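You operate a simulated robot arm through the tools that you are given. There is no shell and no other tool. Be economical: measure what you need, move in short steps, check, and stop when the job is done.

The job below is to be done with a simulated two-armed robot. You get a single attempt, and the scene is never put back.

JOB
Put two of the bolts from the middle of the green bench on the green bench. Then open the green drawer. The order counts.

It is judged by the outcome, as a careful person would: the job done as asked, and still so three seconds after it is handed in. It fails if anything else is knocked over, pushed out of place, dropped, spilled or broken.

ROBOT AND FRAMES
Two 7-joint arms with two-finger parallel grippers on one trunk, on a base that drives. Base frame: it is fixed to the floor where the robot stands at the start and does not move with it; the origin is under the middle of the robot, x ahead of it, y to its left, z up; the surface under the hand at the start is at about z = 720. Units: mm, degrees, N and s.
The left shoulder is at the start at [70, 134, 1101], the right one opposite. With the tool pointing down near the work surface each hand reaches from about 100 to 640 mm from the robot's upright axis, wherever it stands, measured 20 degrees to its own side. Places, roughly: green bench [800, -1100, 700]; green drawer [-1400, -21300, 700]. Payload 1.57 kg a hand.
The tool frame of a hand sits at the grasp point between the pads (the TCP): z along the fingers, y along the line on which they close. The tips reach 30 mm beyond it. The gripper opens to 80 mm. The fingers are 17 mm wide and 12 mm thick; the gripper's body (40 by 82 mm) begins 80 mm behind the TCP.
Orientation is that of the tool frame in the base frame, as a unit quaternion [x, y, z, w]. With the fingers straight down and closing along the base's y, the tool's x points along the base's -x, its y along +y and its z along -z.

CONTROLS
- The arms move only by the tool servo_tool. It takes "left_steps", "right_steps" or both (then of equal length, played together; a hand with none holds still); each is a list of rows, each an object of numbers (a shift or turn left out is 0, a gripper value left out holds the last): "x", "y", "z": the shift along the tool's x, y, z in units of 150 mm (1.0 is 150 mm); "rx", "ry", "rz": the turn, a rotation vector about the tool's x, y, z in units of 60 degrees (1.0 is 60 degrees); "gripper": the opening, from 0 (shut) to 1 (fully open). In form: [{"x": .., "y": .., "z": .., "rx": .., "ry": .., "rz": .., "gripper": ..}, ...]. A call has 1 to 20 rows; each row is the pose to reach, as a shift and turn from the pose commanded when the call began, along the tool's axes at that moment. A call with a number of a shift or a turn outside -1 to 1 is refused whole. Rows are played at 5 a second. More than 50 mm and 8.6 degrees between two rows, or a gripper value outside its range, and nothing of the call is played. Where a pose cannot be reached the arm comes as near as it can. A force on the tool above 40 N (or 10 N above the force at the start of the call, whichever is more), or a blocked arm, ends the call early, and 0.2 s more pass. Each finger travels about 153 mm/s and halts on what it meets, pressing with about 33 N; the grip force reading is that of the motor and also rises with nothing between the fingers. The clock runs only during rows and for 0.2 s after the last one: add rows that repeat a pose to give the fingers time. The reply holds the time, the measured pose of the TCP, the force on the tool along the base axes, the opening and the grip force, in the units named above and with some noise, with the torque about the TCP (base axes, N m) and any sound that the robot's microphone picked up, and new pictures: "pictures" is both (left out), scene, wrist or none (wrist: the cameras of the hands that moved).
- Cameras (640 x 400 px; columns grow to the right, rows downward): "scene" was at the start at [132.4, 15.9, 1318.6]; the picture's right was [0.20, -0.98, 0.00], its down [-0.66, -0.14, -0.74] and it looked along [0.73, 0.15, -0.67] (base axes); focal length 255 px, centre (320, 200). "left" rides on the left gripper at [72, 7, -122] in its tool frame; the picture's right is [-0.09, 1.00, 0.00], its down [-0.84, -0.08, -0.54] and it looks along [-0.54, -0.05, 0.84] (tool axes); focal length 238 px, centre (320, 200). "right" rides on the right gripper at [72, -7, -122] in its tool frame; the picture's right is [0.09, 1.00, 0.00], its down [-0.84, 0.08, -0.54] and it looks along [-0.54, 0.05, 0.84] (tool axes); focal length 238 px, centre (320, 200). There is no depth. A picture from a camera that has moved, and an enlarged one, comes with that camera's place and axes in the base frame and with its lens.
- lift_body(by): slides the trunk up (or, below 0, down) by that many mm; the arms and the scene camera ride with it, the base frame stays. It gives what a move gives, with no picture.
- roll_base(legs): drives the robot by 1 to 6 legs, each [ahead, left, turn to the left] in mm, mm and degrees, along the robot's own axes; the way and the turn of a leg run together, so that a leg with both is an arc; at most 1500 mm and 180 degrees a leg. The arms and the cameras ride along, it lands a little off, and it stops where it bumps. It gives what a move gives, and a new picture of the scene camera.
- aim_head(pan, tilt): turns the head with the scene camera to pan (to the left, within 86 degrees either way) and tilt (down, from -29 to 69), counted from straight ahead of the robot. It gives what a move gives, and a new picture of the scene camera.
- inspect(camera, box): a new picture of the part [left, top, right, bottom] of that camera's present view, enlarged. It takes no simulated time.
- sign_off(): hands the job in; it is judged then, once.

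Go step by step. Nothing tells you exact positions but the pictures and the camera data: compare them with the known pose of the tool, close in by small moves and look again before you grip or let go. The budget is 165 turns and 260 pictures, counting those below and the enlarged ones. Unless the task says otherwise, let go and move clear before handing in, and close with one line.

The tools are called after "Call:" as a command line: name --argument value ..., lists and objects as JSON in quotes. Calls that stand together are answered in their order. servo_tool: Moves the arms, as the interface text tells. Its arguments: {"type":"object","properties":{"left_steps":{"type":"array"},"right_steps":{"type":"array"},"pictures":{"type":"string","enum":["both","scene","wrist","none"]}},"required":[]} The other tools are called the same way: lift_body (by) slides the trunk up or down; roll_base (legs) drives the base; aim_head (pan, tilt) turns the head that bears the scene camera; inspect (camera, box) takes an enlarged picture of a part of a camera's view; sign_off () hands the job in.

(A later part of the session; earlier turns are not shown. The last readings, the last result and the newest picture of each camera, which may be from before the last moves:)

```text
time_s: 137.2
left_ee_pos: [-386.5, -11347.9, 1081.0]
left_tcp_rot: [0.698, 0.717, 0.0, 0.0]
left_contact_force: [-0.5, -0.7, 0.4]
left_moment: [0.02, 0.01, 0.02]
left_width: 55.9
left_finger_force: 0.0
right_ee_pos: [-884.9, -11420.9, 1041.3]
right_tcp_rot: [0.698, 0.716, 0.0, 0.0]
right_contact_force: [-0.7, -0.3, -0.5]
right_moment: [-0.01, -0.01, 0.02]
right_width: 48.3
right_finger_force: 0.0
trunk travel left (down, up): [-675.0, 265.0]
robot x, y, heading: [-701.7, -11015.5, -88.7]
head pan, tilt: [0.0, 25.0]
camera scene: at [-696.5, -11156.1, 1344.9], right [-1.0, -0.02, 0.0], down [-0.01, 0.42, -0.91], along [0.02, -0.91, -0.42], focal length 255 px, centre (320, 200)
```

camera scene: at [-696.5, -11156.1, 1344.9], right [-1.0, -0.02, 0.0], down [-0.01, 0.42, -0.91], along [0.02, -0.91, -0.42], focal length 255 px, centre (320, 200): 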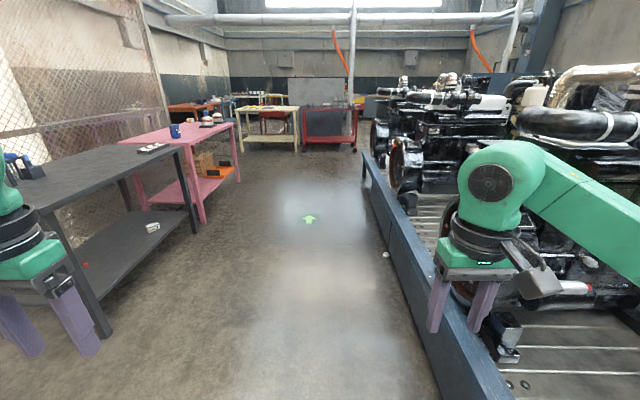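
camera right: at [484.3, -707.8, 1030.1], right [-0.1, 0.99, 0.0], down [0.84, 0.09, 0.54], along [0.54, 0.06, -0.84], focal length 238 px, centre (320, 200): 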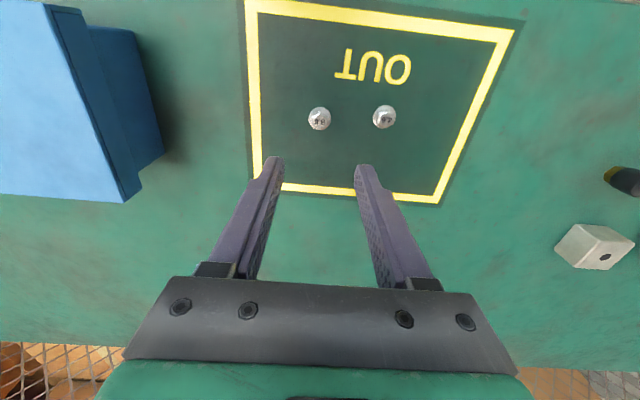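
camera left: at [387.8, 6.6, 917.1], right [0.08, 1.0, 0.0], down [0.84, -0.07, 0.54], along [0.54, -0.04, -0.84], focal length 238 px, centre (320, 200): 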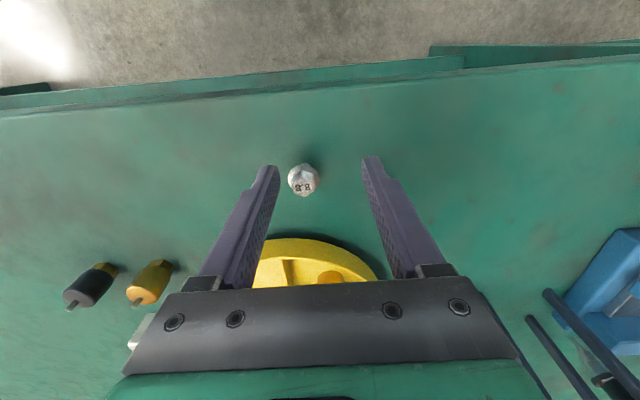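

I see coloured benches and a red table at the end. Zooming there before going on.

Call:
inspect --camera "scene" --box '[160, 60, 480, 260]'

Call:
roll_base --legs '[[1500, 0, -1.3], [1500, 0, 0], [500, 0, 0]]'

```text
2.00 times, centred on (320, 160) of scene
camera zoom: at [-696.5, -11156.1, 1344.9], right [-1.0, -0.02, 0.0], down [-0.01, 0.42, -0.91], along [0.02, -0.91, -0.42], focal length 510 px, centre (320, 280)
```

zoom: 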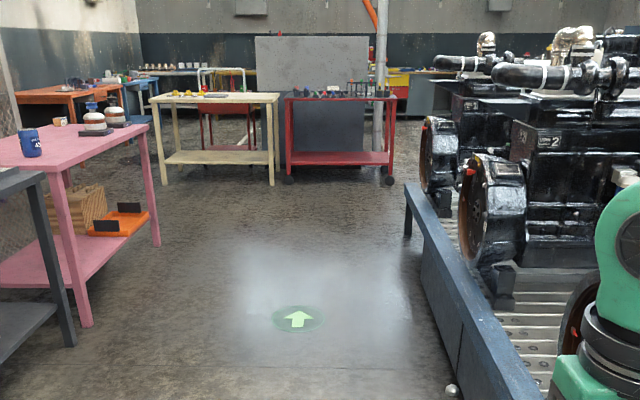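

```text
time_s: 154.3
left_ee_pos: [-378.6, -14871.4, 1079.7]
left_tcp_rot: [0.71, 0.704, -0.001, 0.0]
left_contact_force: [0.6, 0.2, -0.4]
left_moment: [0.0, 0.02, 0.01]
left_width: 55.9
left_finger_force: 0.1
right_ee_pos: [-878.9, -14926.3, 1043.1]
right_tcp_rot: [0.71, 0.704, -0.001, 0.0]
right_contact_force: [-0.5, 0.8, -0.2]
right_moment: [0.0, -0.02, 0.05]
right_width: 48.1
right_finger_force: 0.0
trunk travel left (down, up): [-675.0, 265.0]
robot x, y, heading: [-679.5, -14526.1, -90.6]
head pan, tilt: [0.0, 25.0]
camera scene: at [-681.0, -14668.6, 1344.9], right [-1.0, 0.01, 0.0], down [0.01, 0.42, -0.91], along [-0.01, -0.91, -0.42], focal length 255 px, centre (320, 200)
```

scene: 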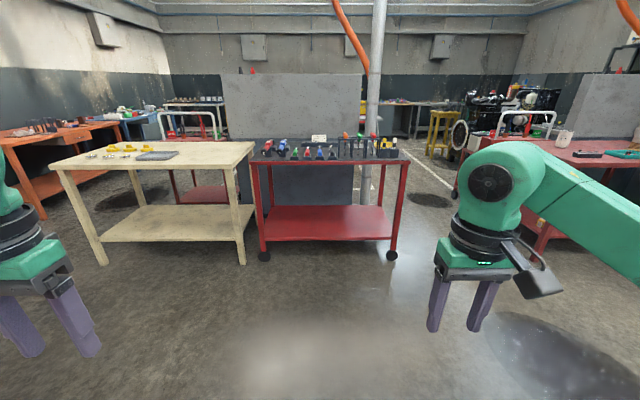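

The path straight on is blocked by a red cart; there is a gap to its right (x≈-1400 to -2600). I'll advance a bit and look right.

Call:
roll_base --legs '[[700, 0, 0.6]]'

Call:
aim_head --pan -50 --tilt 25

```text
time_s: 158.1
left_ee_pos: [-383.3, -15569.1, 1080.0]
left_tcp_rot: [0.709, 0.706, -0.001, 0.0]
left_contact_force: [-0.5, -0.8, 0.2]
left_moment: [0.01, 0.04, -0.02]
left_width: 56.0
left_finger_force: 0.1
right_ee_pos: [-884.1, -15628.8, 1042.1]
right_tcp_rot: [0.709, 0.706, 0.0, 0.0]
right_contact_force: [-0.3, -0.7, 0.3]
right_moment: [-0.03, 0.0, 0.0]
right_width: 48.1
right_finger_force: 0.1
trunk travel left (down, up): [-675.0, 265.0]
robot x, y, heading: [-685.3, -15225.6, -90.4]
head pan, tilt: [0.0, 25.0]
camera scene: at [-687.1, -15369.8, 1344.9], right [-1.0, 0.01, 0.0], down [0.0, 0.42, -0.91], along [-0.01, -0.91, -0.42], focal length 255 px, centre (320, 200)
```

scene: 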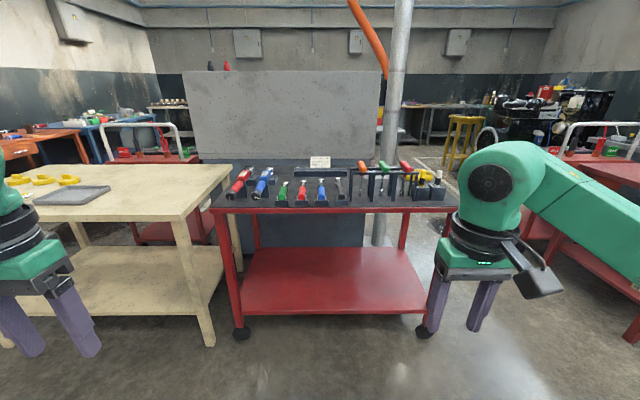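

```text
time_s: 159.3
left_ee_pos: [-383.5, -15570.8, 1079.5]
left_tcp_rot: [0.709, 0.706, -0.001, 0.0]
left_contact_force: [-0.2, -0.2, 0.2]
left_moment: [0.0, -0.01, 0.03]
left_width: 56.0
left_finger_force: 0.2
right_ee_pos: [-882.6, -15628.5, 1042.7]
right_tcp_rot: [0.708, 0.706, 0.001, 0.0]
right_contact_force: [0.2, -0.3, -0.1]
right_moment: [-0.04, -0.02, -0.03]
right_width: 48.1
right_finger_force: 0.0
trunk travel left (down, up): [-675.0, 265.0]
robot x, y, heading: [-684.9, -15227.1, -90.5]
head pan, tilt: [-50.0, 25.0]
camera scene: at [-757.4, -15336.9, 1344.8], right [-0.64, 0.77, 0.0], down [0.33, 0.27, -0.91], along [-0.7, -0.58, -0.42], focal length 255 px, centre (320, 200)
```

scene: 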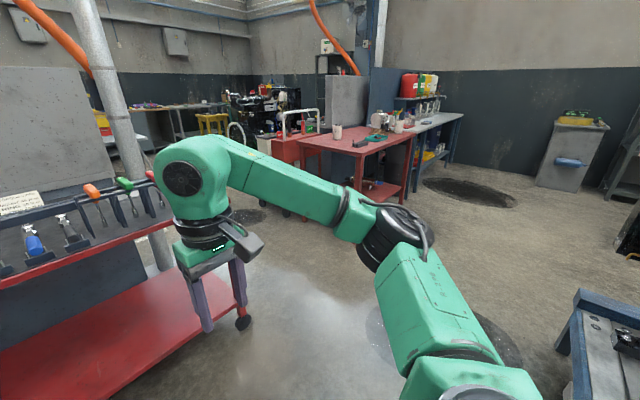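

The gap is clear. I'll go diagonally right to x≈-1920.

Call:
roll_base --legs '[[150, 0, 0.5], [300, -1230, 0]]'

Call:
aim_head --pan 0 --tilt 25

```text
time_s: 166.7
left_ee_pos: [-1625.5, -16018.4, 1080.8]
left_tcp_rot: [0.708, 0.706, -0.001, -0.001]
left_contact_force: [-1.1, 0.2, 0.9]
left_moment: [0.0, 0.0, -0.03]
left_width: 55.9
left_finger_force: 0.1
right_ee_pos: [-2123.9, -16077.6, 1042.5]
right_tcp_rot: [0.708, 0.707, 0.0, 0.001]
right_contact_force: [-0.2, 0.3, 0.7]
right_moment: [0.03, -0.02, -0.02]
right_width: 48.3
right_finger_force: 0.0
trunk travel left (down, up): [-675.0, 265.0]
robot x, y, heading: [-1932.6, -15674.5, -90.1]
head pan, tilt: [-50.0, 25.0]
camera scene: at [-2000.0, -15785.9, 1344.9], right [-0.64, 0.77, 0.0], down [0.32, 0.27, -0.91], along [-0.7, -0.58, -0.42], focal length 255 px, centre (320, 200)
```

scene: 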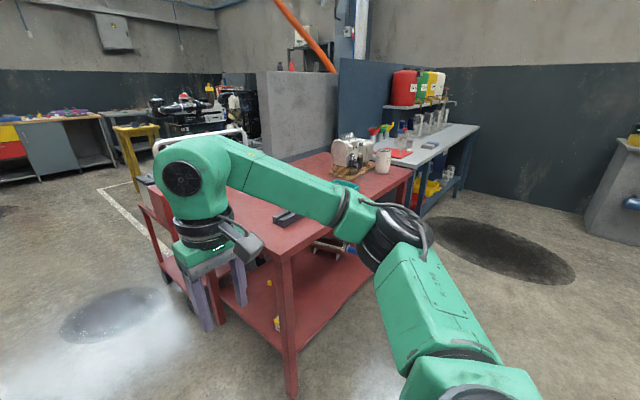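

```text
time_s: 167.9
left_ee_pos: [-1626.1, -16019.3, 1080.6]
left_tcp_rot: [0.708, 0.706, -0.001, 0.0]
left_contact_force: [-0.3, 0.8, -0.3]
left_moment: [-0.01, 0.0, 0.02]
left_width: 56.3
left_finger_force: 0.1
right_ee_pos: [-2125.7, -16079.0, 1042.2]
right_tcp_rot: [0.707, 0.707, 0.0, 0.0]
right_contact_force: [1.3, 0.7, -0.2]
right_moment: [0.03, 0.01, 0.01]
right_width: 48.0
right_finger_force: 0.0
trunk travel left (down, up): [-675.0, 265.0]
robot x, y, heading: [-1932.4, -15674.3, -90.1]
head pan, tilt: [0.0, 25.0]
camera scene: at [-1929.9, -15819.2, 1344.8], right [-1.0, 0.0, 0.0], down [0.0, 0.42, -0.91], along [0.0, -0.91, -0.42], focal length 255 px, centre (320, 200)
```

scene: 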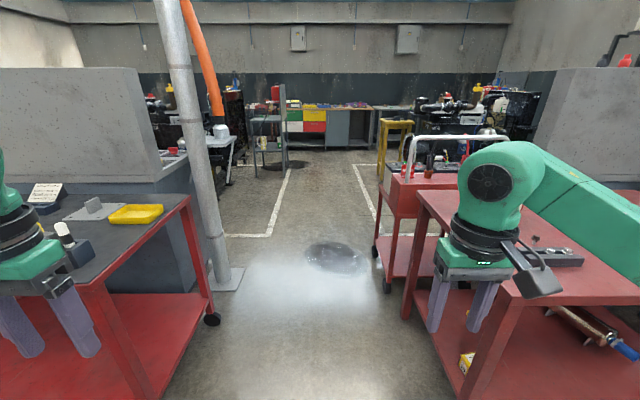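

I see a workbench with coloured drawers at the back. I'll centre in the gap and check that bench enlarged.

Call:
inspect --camera "scene" --box '[230, 70, 400, 176]'

Call:
roll_base --legs '[[0, 80, 0.1], [1500, 0, 0]]'

```text
3.76 times, centred on (315, 123) of scene
camera zoom: at [-1929.9, -15819.2, 1344.8], right [-1.0, 0.0, 0.0], down [0.0, 0.42, -0.91], along [0.0, -0.91, -0.42], focal length 961 px, centre (339, 490)
```

zoom: 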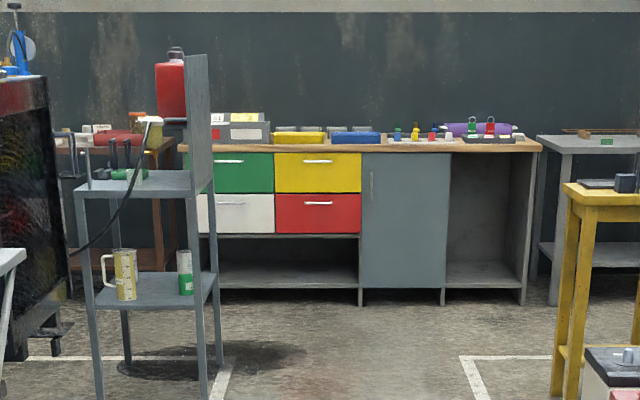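

```text
time_s: 176.0
left_ee_pos: [-1542.8, -17518.4, 1081.3]
left_tcp_rot: [0.705, 0.709, -0.001, -0.001]
left_contact_force: [0.2, -0.2, 0.6]
left_moment: [0.02, -0.01, 0.0]
left_width: 55.9
left_finger_force: 0.0
right_ee_pos: [-2041.9, -17581.0, 1041.6]
right_tcp_rot: [0.705, 0.709, 0.0, 0.0]
right_contact_force: [0.3, 0.6, 0.0]
right_moment: [0.03, 0.0, -0.03]
right_width: 48.0
right_finger_force: 0.1
trunk travel left (down, up): [-675.0, 265.0]
robot x, y, heading: [-1850.9, -17176.0, -90.2]
head pan, tilt: [0.0, 25.0]
camera scene: at [-1847.9, -17320.3, 1344.9], right [-1.0, 0.0, 0.0], down [0.0, 0.42, -0.91], along [0.0, -0.91, -0.42], focal length 255 px, centre (320, 200)
```

scene: 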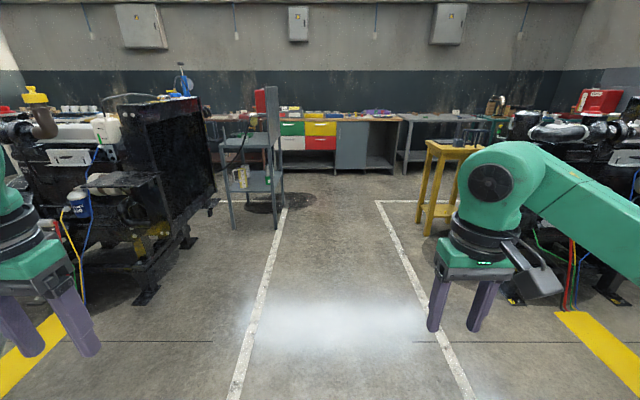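

The green drawer is the top-left one of the rear bench (x≈-1360, front near y≈-21200). I'll pass right of the grey shelf at x≈-2150.

Call:
roll_base --legs '[[1200, -300, 0.2], [1500, 0, 0]]'

Call:
aim_head --pan 35 --tilt 30

```text
time_s: 189.2
left_ee_pos: [-1868.9, -20193.2, 1080.0]
left_tcp_rot: [0.708, 0.707, 0.0, 0.0]
left_contact_force: [-0.7, 0.8, 1.0]
left_moment: [0.01, -0.04, -0.01]
left_width: 55.9
left_finger_force: 0.1
right_ee_pos: [-2369.5, -20253.0, 1042.2]
right_tcp_rot: [0.707, 0.707, 0.0, 0.0]
right_contact_force: [0.2, 0.2, -0.4]
right_moment: [-0.02, 0.05, 0.0]
right_width: 47.9
right_finger_force: 0.1
trunk travel left (down, up): [-675.0, 265.0]
robot x, y, heading: [-2172.0, -19852.4, -90.3]
head pan, tilt: [0.0, 25.0]
camera scene: at [-2173.9, -19993.2, 1344.9], right [-1.0, 0.0, 0.0], down [0.0, 0.42, -0.91], along [0.0, -0.91, -0.42], focal length 255 px, centre (320, 200)
```

scene: 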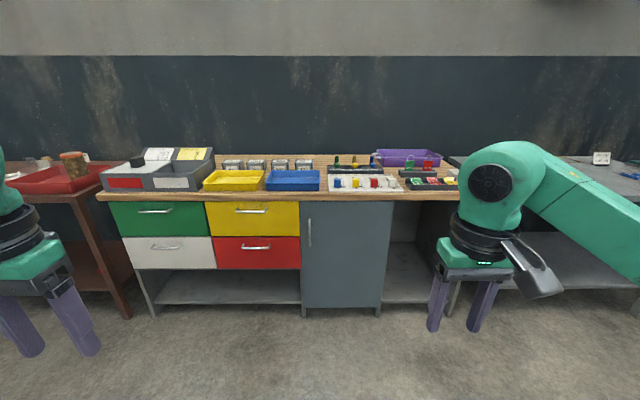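

```text
time_s: 190.2
left_ee_pos: [-1869.8, -20191.5, 1080.9]
left_tcp_rot: [0.708, 0.706, 0.0, 0.0]
left_contact_force: [0.4, -0.7, 0.2]
left_moment: [0.04, -0.02, 0.04]
left_width: 56.1
left_finger_force: 0.1
right_ee_pos: [-2370.0, -20253.3, 1042.4]
right_tcp_rot: [0.707, 0.707, 0.0, 0.0]
right_contact_force: [0.3, -0.7, -0.3]
right_moment: [0.02, 0.01, 0.04]
right_width: 47.8
right_finger_force: 0.0
trunk travel left (down, up): [-675.0, 265.0]
robot x, y, heading: [-2173.6, -19847.4, -90.4]
head pan, tilt: [35.0, 30.0]
camera scene: at [-2122.0, -19975.5, 1336.9], right [-0.82, -0.57, 0.0], down [-0.28, 0.41, -0.87], along [0.49, -0.71, -0.5], focal length 255 px, centre (320, 200)
```

scene: 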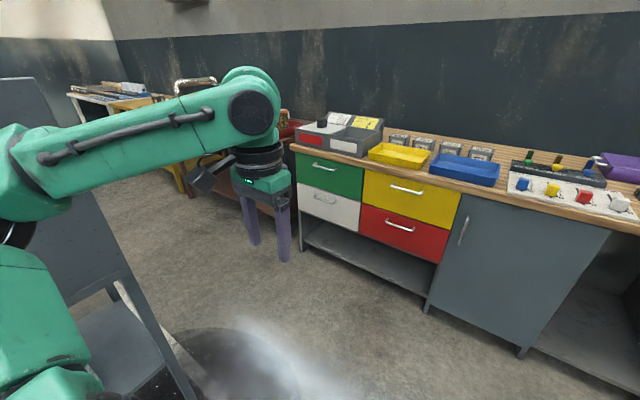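

Green drawer handle estimated at about (-1331, -21130, 738). I'll advance and slide left in front of it, keeping clear of the shelf behind.

Call:
roll_base --legs '[[720, 0, 0.4], [0, 670, 0]]'

Call:
aim_head --pan 10 --tilt 45

```text
time_s: 197.4
left_ee_pos: [-1204.9, -20926.2, 1080.5]
left_tcp_rot: [0.711, 0.704, -0.001, -0.001]
left_contact_force: [-1.1, 0.5, -0.4]
left_moment: [0.0, 0.0, -0.01]
left_width: 56.0
left_finger_force: 0.1
right_ee_pos: [-1705.6, -20983.3, 1042.2]
right_tcp_rot: [0.71, 0.704, 0.0, 0.0]
right_contact_force: [0.2, 0.1, -0.4]
right_moment: [0.0, 0.0, -0.02]
right_width: 48.4
right_finger_force: 0.0
trunk travel left (down, up): [-675.0, 265.0]
robot x, y, heading: [-1502.1, -20578.9, -90.6]
head pan, tilt: [35.0, 30.0]
camera scene: at [-1455.2, -20707.8, 1336.9], right [-0.83, -0.56, 0.0], down [-0.28, 0.41, -0.87], along [0.49, -0.72, -0.5], focal length 255 px, centre (320, 200)
```

scene: 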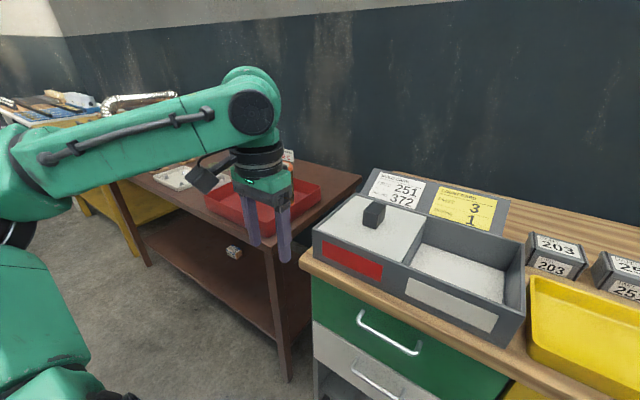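

```text
time_s: 198.3
left_ee_pos: [-1204.0, -20927.1, 1080.6]
left_tcp_rot: [0.71, 0.704, -0.001, 0.0]
left_contact_force: [0.0, -1.1, -0.9]
left_moment: [0.01, 0.01, -0.02]
left_width: 55.9
left_finger_force: 0.0
right_ee_pos: [-1704.5, -20982.8, 1041.7]
right_tcp_rot: [0.709, 0.705, 0.0, 0.0]
right_contact_force: [0.1, 0.5, -0.1]
right_moment: [0.0, 0.03, -0.02]
right_width: 47.9
right_finger_force: 0.1
trunk travel left (down, up): [-675.0, 265.0]
robot x, y, heading: [-1506.8, -20579.5, -90.7]
head pan, tilt: [10.0, 45.0]
camera scene: at [-1492.6, -20713.3, 1314.3], right [-0.99, -0.16, 0.0], down [-0.12, 0.7, -0.71], along [0.12, -0.7, -0.71], focal length 255 px, centre (320, 200)
```

scene: 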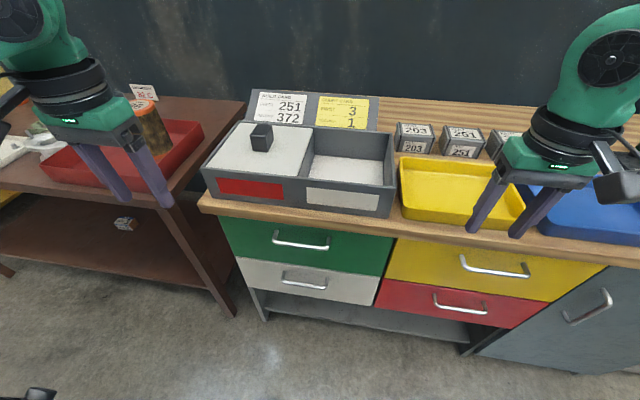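

Triangulating gives the handle at about (-1385, -21085, 779), a bar 134 mm wide. I'll shift the base right so it lies on the left arm's side, and turn the left gripper to point forward with vertical closing.

Call:
roll_base --legs '[[0, -110, 0.7]]'

Call:
servo_tool --left_steps '[{"rx": -0.077, "ry": -0.077, "rz": 0.077}, {"rx": -0.154, "ry": -0.154, "rz": 0.154}, {"rx": -0.231, "ry": -0.231, "rz": 0.231}, {"rx": -0.308, "ry": -0.308, "rz": 0.308}, {"rx": -0.385, "ry": -0.385, "rz": 0.385}, {"rx": -0.462, "ry": -0.462, "rz": 0.462}, {"rx": -0.539, "ry": -0.539, "rz": 0.539}, {"rx": -0.616, "ry": -0.616, "rz": 0.616}, {"rx": -0.693, "ry": -0.693, "rz": 0.693}, {"rx": -0.77, "ry": -0.77, "rz": 0.77}, {"rx": -0.847, "ry": -0.847, "rz": 0.847}, {"rx": -0.924, "ry": -0.924, "rz": 0.924}, {"rx": -0.998, "ry": -0.998, "rz": 0.998}, {"rx": -0.998, "ry": -0.998, "rz": 0.998}]' --pictures "both"

```text
time_s: 199.5
left_ee_pos: [-1308.9, -20922.0, 1080.3]
left_tcp_rot: [0.706, 0.708, -0.001, -0.001]
left_contact_force: [0.0, -0.3, -0.8]
left_moment: [-0.01, -0.02, -0.01]
left_width: 56.2
left_finger_force: 0.1
right_ee_pos: [-1809.4, -20984.9, 1042.2]
right_tcp_rot: [0.706, 0.709, 0.0, 0.0]
right_contact_force: [0.7, 0.9, -0.4]
right_moment: [-0.01, -0.01, -0.02]
right_width: 48.2
right_finger_force: 0.1
trunk travel left (down, up): [-675.0, 265.0]
robot x, y, heading: [-1615.8, -20582.5, -89.9]
head pan, tilt: [10.0, 45.0]
camera scene: at [-1599.9, -20712.5, 1314.3], right [-0.98, -0.18, 0.0], down [-0.12, 0.7, -0.71], along [0.12, -0.7, -0.71], focal length 255 px, centre (320, 200)
```

scene: 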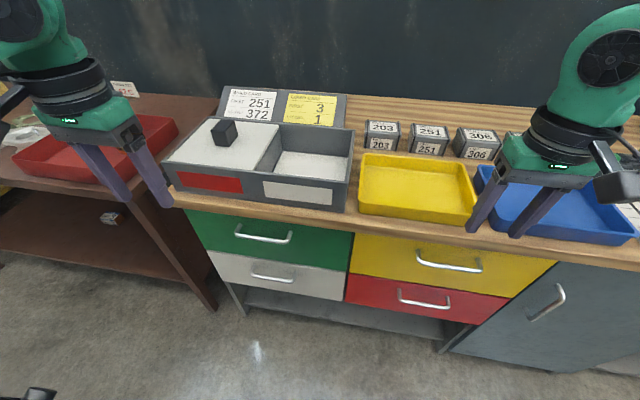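

```text
time_s: 202.5
left_ee_pos: [-1290.6, -21015.7, 1234.3]
left_tcp_rot: [0.777, 0.121, 0.021, 0.617]
left_contact_force: [-0.5, 0.5, -0.4]
left_moment: [0.01, 0.0, 0.04]
left_width: 56.1
left_finger_force: 0.1
left hand out of reach, approached as far as the arm can: row 4, 5, 6, 7, 8, 9, 10, 11, 12, 13, 14
right_ee_pos: [-1810.3, -20986.8, 1040.5]
right_tcp_rot: [0.705, 0.709, 0.001, 0.001]
right_contact_force: [-0.8, -0.3, 0.6]
right_moment: [0.03, 0.02, 0.04]
right_width: 47.9
right_finger_force: 0.0
trunk travel left (down, up): [-675.0, 265.0]
robot x, y, heading: [-1620.0, -20581.0, -89.8]
head pan, tilt: [10.0, 45.0]
camera scene: at [-1602.4, -20713.4, 1314.2], right [-0.98, -0.18, 0.0], down [-0.12, 0.7, -0.71], along [0.12, -0.7, -0.71], focal length 255 px, centre (320, 200)
camera left: at [-1242.0, -20883.9, 1261.9], right [0.07, -0.23, 0.97], down [-0.92, 0.36, 0.15], along [-0.38, -0.91, -0.18], focal length 238 px, centre (320, 200)
```

scene: 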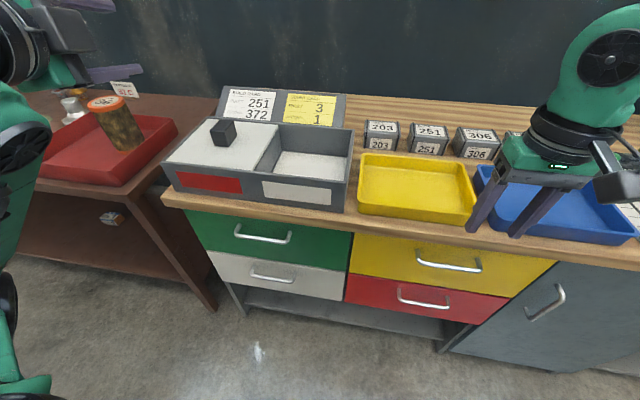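
left: 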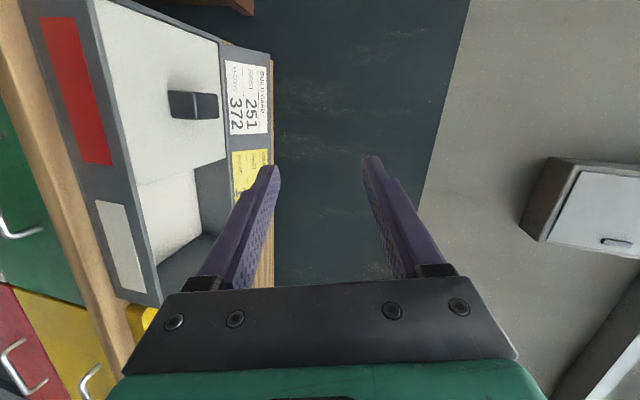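

The gripper nearly points forward. I'll finish the turn here; then I can lower the trunk to bring it to handle height.

Call:
servo_tool --left_steps '[{"rx": -0.077, "ry": -0.077, "rz": 0.077}, {"rx": -0.157, "ry": -0.157, "rz": 0.157}, {"rx": -0.157, "ry": -0.157, "rz": 0.157}]' --pictures "none"

```text
time_s: 203.3
left_ee_pos: [-1287.0, -21015.6, 1234.9]
left_tcp_rot: [0.731, 0.004, 0.016, 0.683]
left_contact_force: [-0.8, 0.7, -0.5]
left_moment: [0.0, 0.02, -0.01]
left_width: 56.1
left_finger_force: 0.1
right_ee_pos: [-1807.7, -20984.3, 1041.5]
right_tcp_rot: [0.706, 0.709, 0.0, 0.0]
right_contact_force: [-0.2, 0.7, 0.8]
right_moment: [0.02, 0.03, 0.0]
right_width: 48.0
right_finger_force: 0.0
trunk travel left (down, up): [-675.0, 265.0]
robot x, y, heading: [-1613.9, -20580.3, -89.9]
head pan, tilt: [10.0, 45.0]
```

Orientation is right (fingers forward, closing vertically). Now shift toward the handle's x, pull back a little, then lower the trunk.

Call:
servo_tool --left_steps '[{"x": -0.2, "z": -0.1, "rx": -0.03}, {"x": -0.4, "z": -0.2, "rx": -0.06}, {"x": -0.64, "z": -0.2, "rx": -0.06}, {"x": -0.64, "z": -0.2, "rx": -0.06}]' --pictures "none"

Call:
lift_body --by -250

Call:
aim_head --pan 20 --tilt 40

```text
time_s: 204.3
left_ee_pos: [-1386.4, -21000.6, 1249.9]
left_tcp_rot: [0.708, 0.003, 0.017, 0.706]
left_contact_force: [0.5, 0.4, 0.1]
left_moment: [0.0, -0.01, 0.02]
left_width: 55.9
left_finger_force: 0.0
left hand out of reach, approached as far as the arm can: row 2, 3, 4
right_ee_pos: [-1809.8, -20985.5, 1042.6]
right_tcp_rot: [0.705, 0.709, 0.001, 0.001]
right_contact_force: [0.3, -0.5, 0.4]
right_moment: [0.01, 0.01, -0.02]
right_width: 48.2
right_finger_force: 0.1
trunk travel left (down, up): [-675.0, 265.0]
robot x, y, heading: [-1613.9, -20579.0, -90.0]
head pan, tilt: [10.0, 45.0]
```

```text
time_s: 206.9
left_ee_pos: [-1385.4, -21001.3, 1000.7]
left_tcp_rot: [0.709, 0.003, 0.015, 0.705]
left_contact_force: [-0.2, -0.3, 0.5]
left_moment: [-0.02, 0.0, -0.02]
left_width: 56.2
left_finger_force: 0.1
right_ee_pos: [-1809.1, -20985.3, 792.5]
right_tcp_rot: [0.705, 0.709, 0.0, 0.0]
right_contact_force: [-0.2, -0.3, -0.2]
right_moment: [0.01, -0.02, 0.01]
right_width: 48.0
right_finger_force: 0.1
trunk travel left (down, up): [-425.0, 515.0]
robot x, y, heading: [-1614.2, -20585.1, -89.7]
head pan, tilt: [10.0, 45.0]
```

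```text
time_s: 207.6
left_ee_pos: [-1384.4, -21000.7, 1000.2]
left_tcp_rot: [0.709, 0.003, 0.016, 0.705]
left_contact_force: [0.2, 0.6, 0.2]
left_moment: [0.0, -0.01, 0.0]
left_width: 55.9
left_finger_force: 0.0
right_ee_pos: [-1808.7, -20985.1, 791.7]
right_tcp_rot: [0.705, 0.709, 0.001, 0.0]
right_contact_force: [-0.7, -0.3, 0.4]
right_moment: [0.01, 0.0, 0.01]
right_width: 48.1
right_finger_force: 0.0
trunk travel left (down, up): [-425.0, 515.0]
robot x, y, heading: [-1618.1, -20581.9, -89.9]
head pan, tilt: [20.0, 40.0]
camera scene: at [-1586.2, -20712.3, 1071.5], right [-0.94, -0.34, 0.0], down [-0.22, 0.6, -0.77], along [0.26, -0.72, -0.64], focal length 255 px, centre (320, 200)
```

scene: 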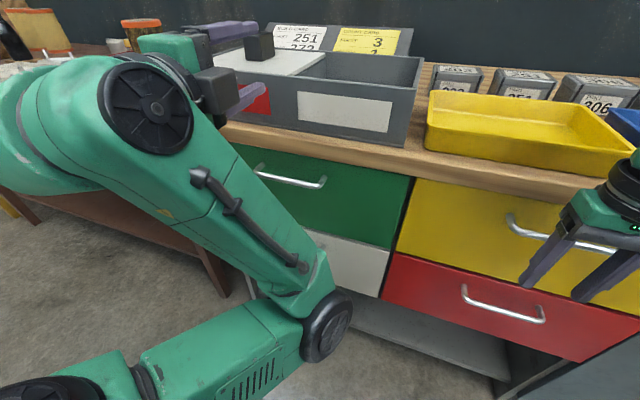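

The handle is confirmed near (-1388, -21080, 773). Lowering the trunk the rest of the way, with the fingertips still ~50 mm in front.

Call:
lift_body --by -120

Call:
lift_body --by -104

Call:
aim_head --pan 25 --tilt 25

Call:
inspect --camera "left" --box '[0, 0, 640, 400]'

```text
time_s: 209.1
left_ee_pos: [-1384.6, -21000.7, 881.0]
left_tcp_rot: [0.709, 0.003, 0.016, 0.705]
left_contact_force: [-0.9, 0.6, -0.6]
left_moment: [0.01, -0.02, 0.01]
left_width: 55.8
left_finger_force: 0.0
right_ee_pos: [-1809.2, -20984.7, 672.7]
right_tcp_rot: [0.705, 0.709, 0.0, 0.0]
right_contact_force: [0.4, 0.1, -0.4]
right_moment: [-0.02, 0.0, 0.03]
right_width: 47.9
right_finger_force: 0.0
trunk travel left (down, up): [-305.0, 635.0]
robot x, y, heading: [-1613.7, -20579.4, -89.9]
head pan, tilt: [20.0, 40.0]
```

```text
time_s: 210.5
left_ee_pos: [-1385.3, -21001.9, 776.2]
left_tcp_rot: [0.709, 0.003, 0.016, 0.705]
left_contact_force: [-0.8, 0.6, -0.7]
left_moment: [0.03, 0.03, 0.02]
left_width: 56.2
left_finger_force: 0.1
right_ee_pos: [-1808.9, -20984.0, 568.3]
right_tcp_rot: [0.705, 0.709, 0.0, 0.0]
right_contact_force: [-0.6, 0.4, -0.1]
right_moment: [0.0, 0.01, -0.01]
right_width: 48.1
right_finger_force: 0.1
trunk travel left (down, up): [-201.0, 739.0]
robot x, y, heading: [-1616.6, -20583.1, -89.9]
head pan, tilt: [20.0, 40.0]
```

```text
time_s: 211.3
left_ee_pos: [-1385.1, -21001.0, 777.2]
left_tcp_rot: [0.709, 0.003, 0.017, 0.705]
left_contact_force: [0.9, 0.0, -1.3]
left_moment: [-0.01, -0.01, 0.0]
left_width: 56.0
left_finger_force: 0.1
right_ee_pos: [-1809.9, -20985.1, 568.1]
right_tcp_rot: [0.705, 0.709, 0.0, 0.0]
right_contact_force: [-0.1, 0.1, 0.7]
right_moment: [0.02, 0.01, 0.02]
right_width: 48.0
right_finger_force: 0.2
trunk travel left (down, up): [-201.0, 739.0]
robot x, y, heading: [-1616.6, -20578.8, -89.9]
head pan, tilt: [25.0, 25.0]
camera scene: at [-1576.2, -20715.9, 870.8], right [-0.91, -0.42, 0.0], down [-0.18, 0.38, -0.91], along [0.38, -0.82, -0.42], focal length 255 px, centre (320, 200)
```

scene: 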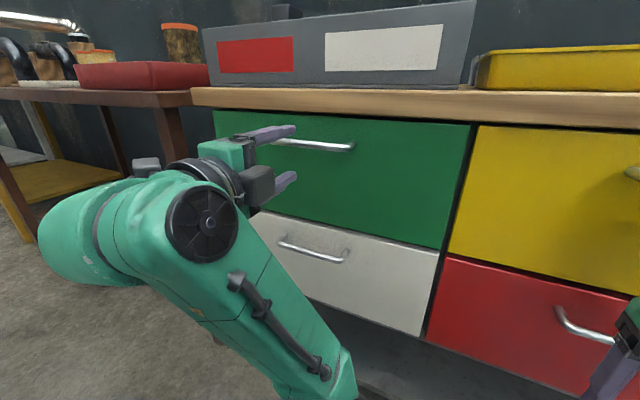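

```text
1.00 times, centred on (320, 200) of left (not enlarged: the box is as wide or as high as the picture)
camera zoom: at [-1316.3, -20876.2, 784.9], right [-0.11, -0.01, 0.99], down [-0.85, 0.52, -0.09], along [-0.52, -0.85, -0.06], focal length 238 px, centre (320, 200)
```

zoom: 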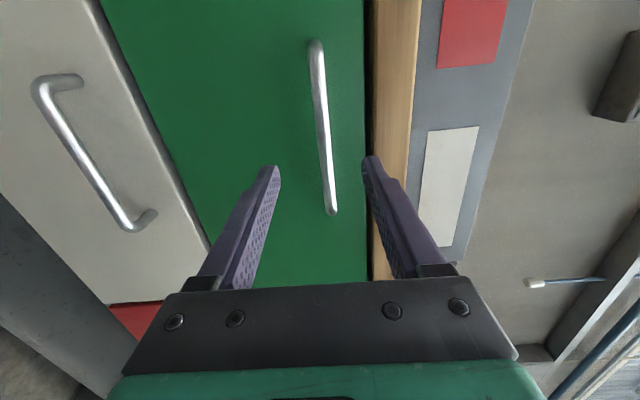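

Handle spans x −1308 to −1460 at z≈781; the hand is at 777. I'll narrow the opening to 34 mm to clear the bench edge, raise 4 mm, and advance 55 mm.

Call:
servo_tool --left_steps '[{"y": 0.027, "gripper": 0.42}, {"y": 0.027, "z": 0.1}, {"y": 0.027, "z": 0.2}, {"y": 0.027, "z": 0.3}, {"y": 0.027, "z": 0.36}, {"y": 0.027, "z": 0.36}]' --pictures "both"

```text
time_s: 212.7
left_ee_pos: [-1383.8, -21055.9, 780.1]
left_tcp_rot: [0.709, 0.003, 0.016, 0.705]
left_contact_force: [-0.5, -0.1, -0.3]
left_moment: [0.0, 0.0, 0.0]
left_width: 33.6
left_finger_force: 0.0
right_ee_pos: [-1809.7, -20985.5, 567.6]
right_tcp_rot: [0.706, 0.709, 0.001, 0.0]
right_contact_force: [0.5, 0.5, -0.7]
right_moment: [-0.01, 0.0, 0.0]
right_width: 48.1
right_finger_force: 0.0
trunk travel left (down, up): [-201.0, 739.0]
robot x, y, heading: [-1615.5, -20581.0, -89.7]
head pan, tilt: [25.0, 25.0]
camera scene: at [-1576.2, -20715.9, 870.8], right [-0.91, -0.42, 0.0], down [-0.18, 0.38, -0.91], along [0.38, -0.82, -0.42], focal length 255 px, centre (320, 200)
camera left: at [-1315.3, -20930.7, 788.1], right [-0.11, -0.01, 0.99], down [-0.85, 0.52, -0.09], along [-0.52, -0.85, -0.06], focal length 238 px, centre (320, 200)
```

scene: 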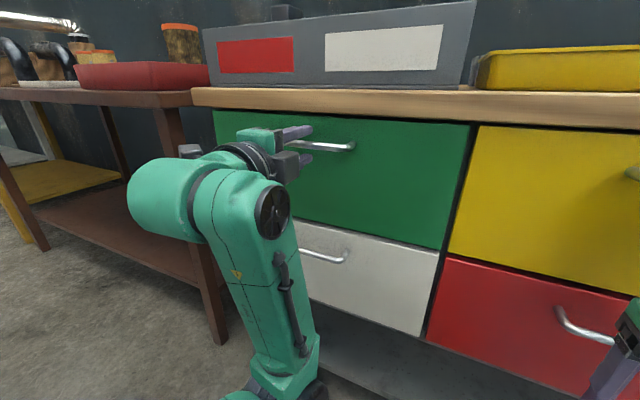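
left: 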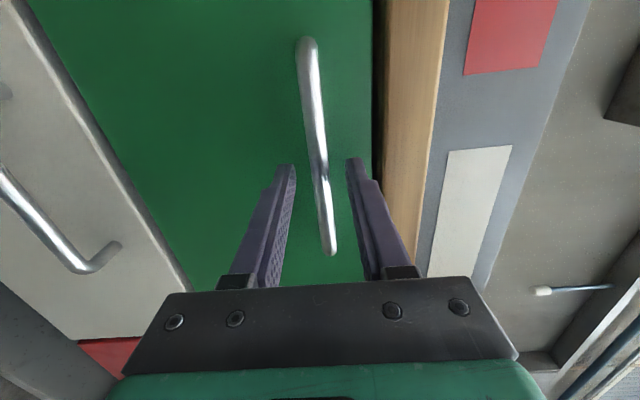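

The bar is just inside the fingertips. I'll go 14 mm further and close on it.

Call:
servo_tool --left_steps '[{"z": 0.05}, {"z": 0.09}, {"z": 0.09, "gripper": 0.25}, {"z": 0.09, "gripper": 0.1}, {"z": 0.09, "gripper": 0.0}, {"z": 0.09, "gripper": 0.0}]' --pictures "wrist"

```text
time_s: 214.1
left_ee_pos: [-1383.2, -21069.4, 780.5]
left_tcp_rot: [0.709, 0.004, 0.016, 0.705]
left_contact_force: [0.7, -1.5, 3.1]
left_moment: [0.01, 0.51, 0.08]
left_width: 11.9
left_finger_force: 28.9
right_ee_pos: [-1808.7, -20985.0, 568.6]
right_tcp_rot: [0.706, 0.708, 0.0, 0.0]
right_contact_force: [-0.1, -0.3, -0.1]
right_moment: [-0.01, 0.01, 0.03]
right_width: 47.9
right_finger_force: 0.0
trunk travel left (down, up): [-201.0, 739.0]
robot x, y, heading: [-1616.8, -20580.9, -89.9]
head pan, tilt: [25.0, 25.0]
camera left: at [-1314.8, -20943.7, 788.6], right [-0.11, -0.01, 0.99], down [-0.85, 0.52, -0.09], along [-0.52, -0.85, -0.06], focal length 238 px, centre (320, 200)
```

left: 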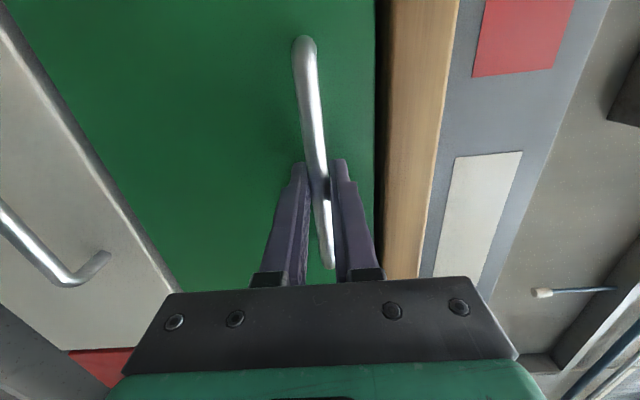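

The bar is gripped (12 mm). Pulling back gently with the arm.

Call:
servo_tool --left_steps '[{"z": -0.06}, {"z": -0.13}, {"z": -0.2}, {"z": -0.28}, {"z": -0.36}, {"z": -0.42}, {"z": -0.42}]' --pictures "both"

Call:
aim_head --pan 86 --tilt 40

```text
time_s: 215.7
left_ee_pos: [-1384.2, -21007.2, 779.1]
left_tcp_rot: [0.71, 0.004, 0.016, 0.704]
left_contact_force: [4.4, 2.2, -5.8]
left_moment: [0.03, 0.49, 0.63]
left_width: 11.7
left_finger_force: 28.9
right_ee_pos: [-1808.8, -20985.8, 568.2]
right_tcp_rot: [0.705, 0.709, 0.0, -0.001]
right_contact_force: [0.0, -0.7, 0.0]
right_moment: [0.01, 0.01, 0.0]
right_width: 48.2
right_finger_force: 0.0
trunk travel left (down, up): [-201.0, 739.0]
robot x, y, heading: [-1613.9, -20581.0, -89.8]
head pan, tilt: [25.0, 25.0]
camera scene: at [-1575.0, -20716.2, 870.7], right [-0.91, -0.42, 0.0], down [-0.18, 0.38, -0.91], along [0.38, -0.82, -0.42], focal length 255 px, centre (320, 200)
camera left: at [-1315.2, -20881.2, 788.8], right [-0.11, -0.01, 0.99], down [-0.85, 0.52, -0.09], along [-0.51, -0.86, -0.06], focal length 238 px, centre (320, 200)
```

scene: 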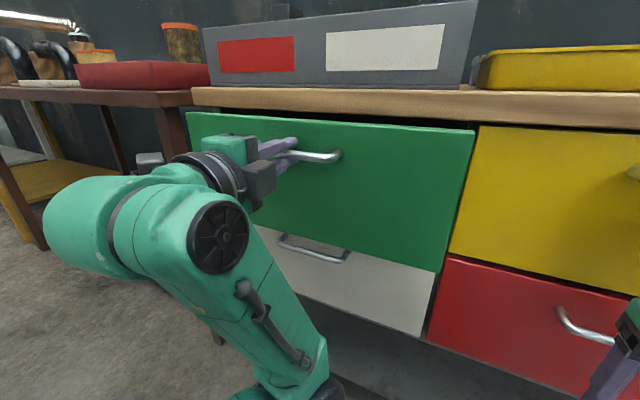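
left: 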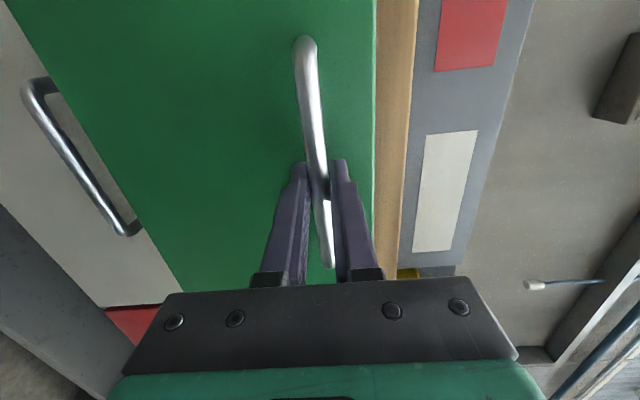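

```text
time_s: 217.0
left_ee_pos: [-1383.6, -21006.5, 779.9]
left_tcp_rot: [0.71, 0.004, 0.016, 0.704]
left_contact_force: [7.5, 1.4, -7.4]
left_moment: [0.0, 0.48, 0.16]
left_width: 11.9
left_finger_force: 28.9
right_ee_pos: [-1808.1, -20985.7, 568.7]
right_tcp_rot: [0.705, 0.709, 0.001, -0.001]
right_contact_force: [-0.4, 0.6, -1.1]
right_moment: [-0.02, -0.01, -0.02]
right_width: 48.1
right_finger_force: 0.0
trunk travel left (down, up): [-201.0, 739.0]
robot x, y, heading: [-1617.8, -20579.6, -89.9]
head pan, tilt: [85.9, 40.0]
camera scene: at [-1528.9, -20638.9, 847.3], right [-0.07, -1.0, 0.0], down [-0.64, 0.05, -0.76], along [0.76, -0.05, -0.64], focal length 255 px, centre (320, 200)
```

scene: 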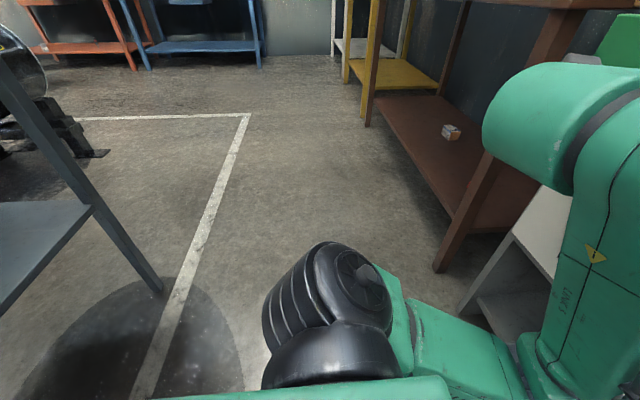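

The drawer is open by about 62 mm and there's ~150 mm free behind me. I'll pull more with the arm.

Call:
servo_tool --left_steps '[{"z": -0.08}, {"z": -0.16}, {"z": -0.24}, {"z": -0.32}, {"z": -0.4}, {"z": -0.4}]' --pictures "none"

```text
time_s: 217.7
left_ee_pos: [-1384.3, -20986.7, 780.9]
left_tcp_rot: [0.719, 0.007, 0.014, 0.695]
left_contact_force: [-1.3, 1.1, -20.1]
left_moment: [0.16, 0.41, 0.16]
left_width: 11.9
left_finger_force: 28.8
left hand out of reach, approached as far as the arm can: row 2, 3
right_ee_pos: [-1807.6, -20985.8, 568.0]
right_tcp_rot: [0.706, 0.709, 0.001, -0.001]
right_contact_force: [0.6, 0.0, -0.3]
right_moment: [0.0, -0.04, -0.01]
right_width: 48.1
right_finger_force: 0.0
trunk travel left (down, up): [-201.0, 739.0]
robot x, y, heading: [-1617.8, -20579.4, -89.7]
head pan, tilt: [85.9, 40.0]
stopped in row 3 (left hand): the force on the tool passed its limit at 45 N (the readings are from after the stop); the commanded pose is now the measured one
```

The arm is at its inner limit, so I'll back the base 90 mm while holding the handle.

Call:
roll_base --legs '[[-90, 0, 0]]'

Call:
aim_head --pan 86 --tilt 60

```text
time_s: 218.8
left_ee_pos: [-1383.4, -20897.8, 780.0]
left_tcp_rot: [0.72, 0.004, 0.015, 0.694]
left_contact_force: [-3.2, 0.4, -31.2]
left_moment: [0.13, 0.39, 0.39]
left_width: 11.7
left_finger_force: 28.8
right_ee_pos: [-1808.0, -20897.7, 567.2]
right_tcp_rot: [0.705, 0.71, 0.001, -0.002]
right_contact_force: [0.1, -0.6, 0.5]
right_moment: [-0.01, -0.02, -0.01]
right_width: 48.1
right_finger_force: 0.0
trunk travel left (down, up): [-201.0, 739.0]
robot x, y, heading: [-1615.2, -20492.1, -90.0]
head pan, tilt: [85.9, 40.0]
camera scene: at [-1529.4, -20551.5, 847.1], right [-0.07, -1.0, 0.0], down [-0.64, 0.05, -0.76], along [0.76, -0.05, -0.64], focal length 255 px, centre (320, 200)
```

scene: 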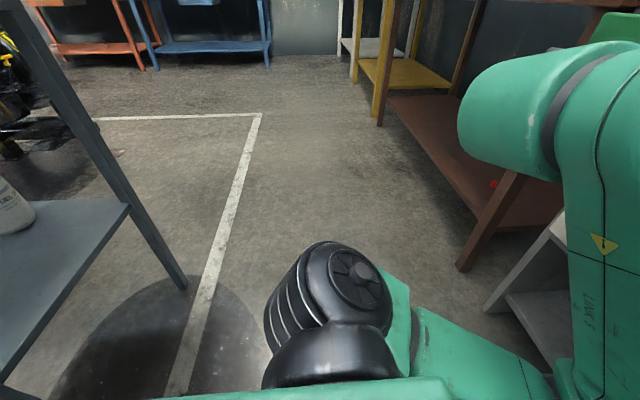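

```text
time_s: 219.6
left_ee_pos: [-1384.2, -20896.8, 780.5]
left_tcp_rot: [0.721, 0.006, 0.014, 0.693]
left_contact_force: [-0.9, 0.6, -20.5]
left_moment: [0.08, 0.42, 0.56]
left_width: 12.1
left_finger_force: 29.6
right_ee_pos: [-1807.3, -20896.9, 567.7]
right_tcp_rot: [0.705, 0.709, 0.001, 0.0]
right_contact_force: [0.2, 0.0, -0.8]
right_moment: [-0.01, 0.04, 0.01]
right_width: 48.0
right_finger_force: 0.0
trunk travel left (down, up): [-201.0, 739.0]
robot x, y, heading: [-1617.6, -20494.1, -89.9]
head pan, tilt: [85.9, 60.0]
camera scene: at [-1548.0, -20549.0, 820.5], right [-0.07, -1.0, 0.0], down [-0.86, 0.06, -0.5], along [0.5, -0.03, -0.87], focal length 255 px, centre (320, 200)
```

scene: 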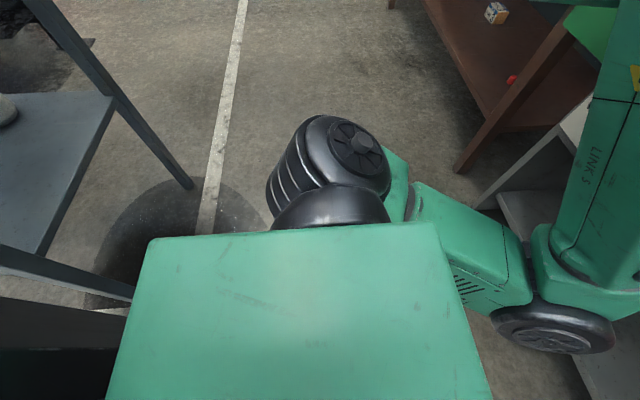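

The drawer is open ~170 mm, but the shelf behind limits me. I'll loosen the grip, slide right off the bar so that the shelf is no longer behind me, and regrip further left with the arm.

Call:
servo_tool --left_steps '[{"z": 0.0, "gripper": 0.3}, {"z": 0.0, "gripper": 0.42}, {"z": 0.0, "gripper": 0.42}]' --pictures "wrist"

Call:
aim_head --pan 30 --tilt 30

```text
time_s: 220.4
left_ee_pos: [-1385.8, -20895.2, 783.2]
left_tcp_rot: [0.718, 0.005, 0.015, 0.696]
left_contact_force: [-0.3, 0.3, 0.8]
left_moment: [0.0, -0.01, 0.0]
left_width: 33.7
left_finger_force: 0.1
right_ee_pos: [-1808.7, -20896.7, 567.7]
right_tcp_rot: [0.705, 0.71, 0.0, 0.0]
right_contact_force: [0.3, 0.0, 0.4]
right_moment: [-0.01, -0.03, -0.02]
right_width: 48.0
right_finger_force: 0.0
trunk travel left (down, up): [-201.0, 739.0]
robot x, y, heading: [-1618.0, -20492.6, -89.8]
head pan, tilt: [85.9, 60.0]
camera left: at [-1316.5, -20770.6, 794.1], right [-0.11, -0.03, 0.99], down [-0.85, 0.52, -0.07], along [-0.51, -0.85, -0.08], focal length 238 px, centre (320, 200)
```

left: 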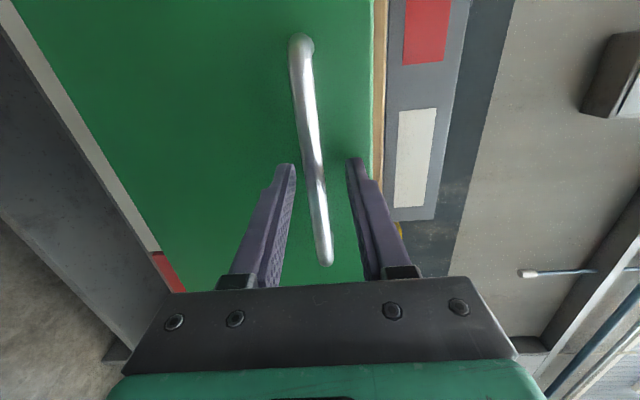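

```text
time_s: 221.7
left_ee_pos: [-1385.3, -20895.5, 781.5]
left_tcp_rot: [0.718, 0.005, 0.016, 0.696]
left_contact_force: [0.8, 0.1, -0.1]
left_moment: [-0.01, 0.01, -0.01]
left_width: 33.7
left_finger_force: 0.1
right_ee_pos: [-1808.6, -20895.7, 567.9]
right_tcp_rot: [0.705, 0.71, 0.0, 0.0]
right_contact_force: [1.0, 0.4, 0.3]
right_moment: [0.0, 0.0, 0.01]
right_width: 48.1
right_finger_force: 0.1
trunk travel left (down, up): [-201.0, 739.0]
robot x, y, heading: [-1615.7, -20491.8, -90.1]
head pan, tilt: [30.0, 30.0]
camera scene: at [-1569.9, -20621.1, 862.8], right [-0.86, -0.5, 0.0], down [-0.25, 0.43, -0.87], along [0.44, -0.75, -0.5], focal length 255 px, centre (320, 200)
```

scene: 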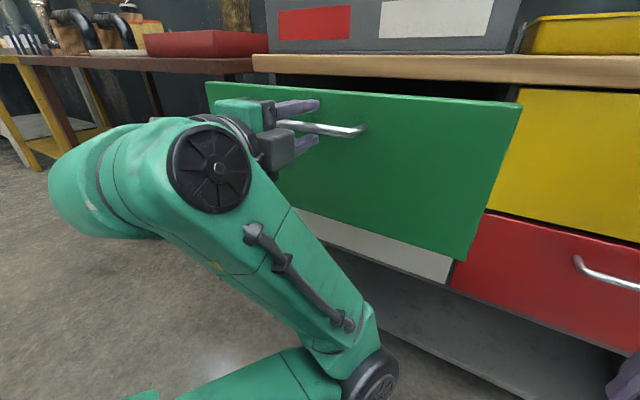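

The bar is free between the fingers. Sliding the base right 200 mm.

Call:
roll_base --legs '[[-8, -200, 0]]'

Call:
inspect --camera "left" --box '[0, 0, 640, 400]'

```text
time_s: 223.2
left_ee_pos: [-1584.6, -20887.2, 781.7]
left_tcp_rot: [0.718, 0.004, 0.017, 0.695]
left_contact_force: [-0.1, -0.1, 0.1]
left_moment: [-0.01, -0.02, 0.0]
left_width: 33.8
left_finger_force: 0.1
right_ee_pos: [-2007.3, -20889.3, 568.5]
right_tcp_rot: [0.704, 0.71, 0.0, 0.0]
right_contact_force: [-0.9, -1.7, -0.4]
right_moment: [0.01, -0.02, 0.01]
right_width: 47.7
right_finger_force: 0.1
trunk travel left (down, up): [-201.0, 739.0]
robot x, y, heading: [-1817.1, -20485.5, -89.8]
head pan, tilt: [30.0, 30.0]
camera scene: at [-1769.6, -20613.9, 862.9], right [-0.86, -0.51, 0.0], down [-0.25, 0.43, -0.87], along [0.44, -0.75, -0.5], focal length 255 px, centre (320, 200)
```

scene: 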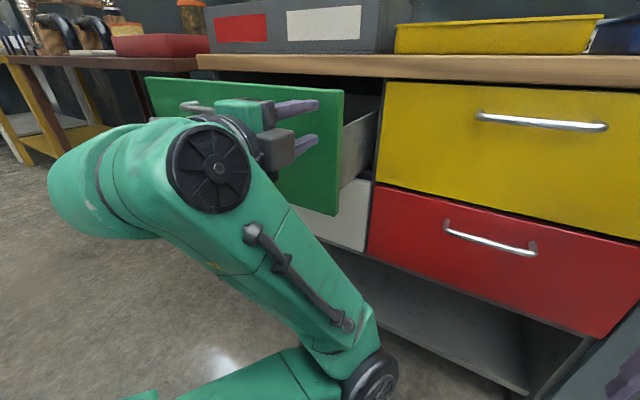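

```text
1.00 times, centred on (320, 200) of left (not enlarged: the box is as wide or as high as the picture)
camera zoom: at [-1515.9, -20762.9, 794.0], right [-0.11, -0.03, 0.99], down [-0.85, 0.52, -0.07], along [-0.51, -0.85, -0.08], focal length 238 px, centre (320, 200)
```

zoom: 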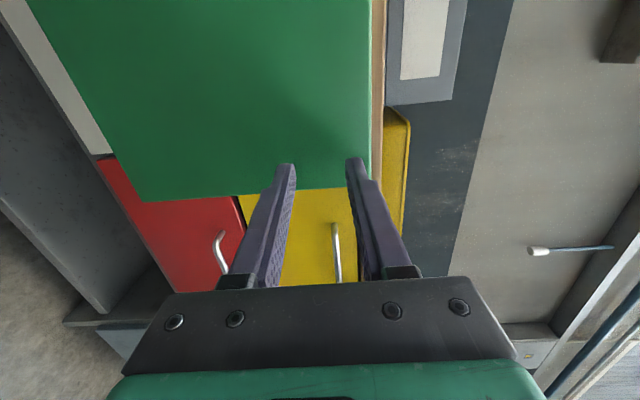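

The hand is clear of the bar. Now I reach left 150 mm to slide back over the bar's right end.

Call:
servo_tool --left_steps '[{"x": 0.25}, {"x": 0.5, "z": 0.02}, {"x": 0.75, "z": 0.03}, {"x": 1.0, "z": 0.04}, {"x": 1.0, "z": 0.04}]' --pictures "wrist"

```text
time_s: 224.4
left_ee_pos: [-1432.5, -20890.3, 784.4]
left_tcp_rot: [0.718, 0.005, 0.016, 0.696]
left_contact_force: [0.7, 0.3, -0.8]
left_moment: [-0.01, -0.01, -0.03]
left_width: 33.7
left_finger_force: 0.0
left hand out of reach, approached as far as the arm can: row 1, 2, 3
right_ee_pos: [-2008.7, -20889.6, 567.8]
right_tcp_rot: [0.704, 0.71, 0.0, 0.0]
right_contact_force: [-0.4, -0.4, 0.6]
right_moment: [0.03, -0.03, -0.02]
right_width: 47.8
right_finger_force: 0.1
trunk travel left (down, up): [-201.0, 739.0]
robot x, y, heading: [-1815.0, -20484.2, -89.6]
head pan, tilt: [30.0, 30.0]
camera left: at [-1364.9, -20764.5, 795.8], right [-0.11, -0.03, 0.99], down [-0.85, 0.52, -0.07], along [-0.51, -0.85, -0.09], focal length 238 px, centre (320, 200)
```

left: 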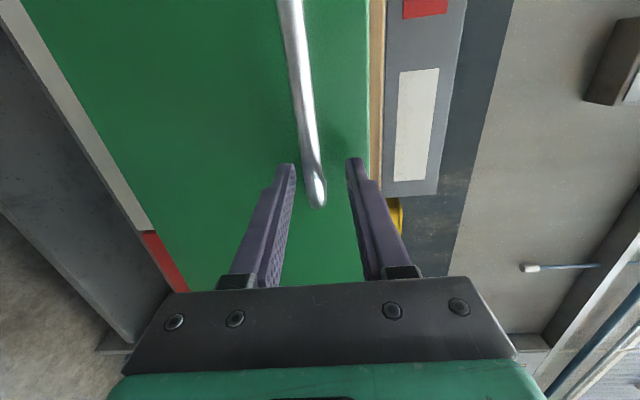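

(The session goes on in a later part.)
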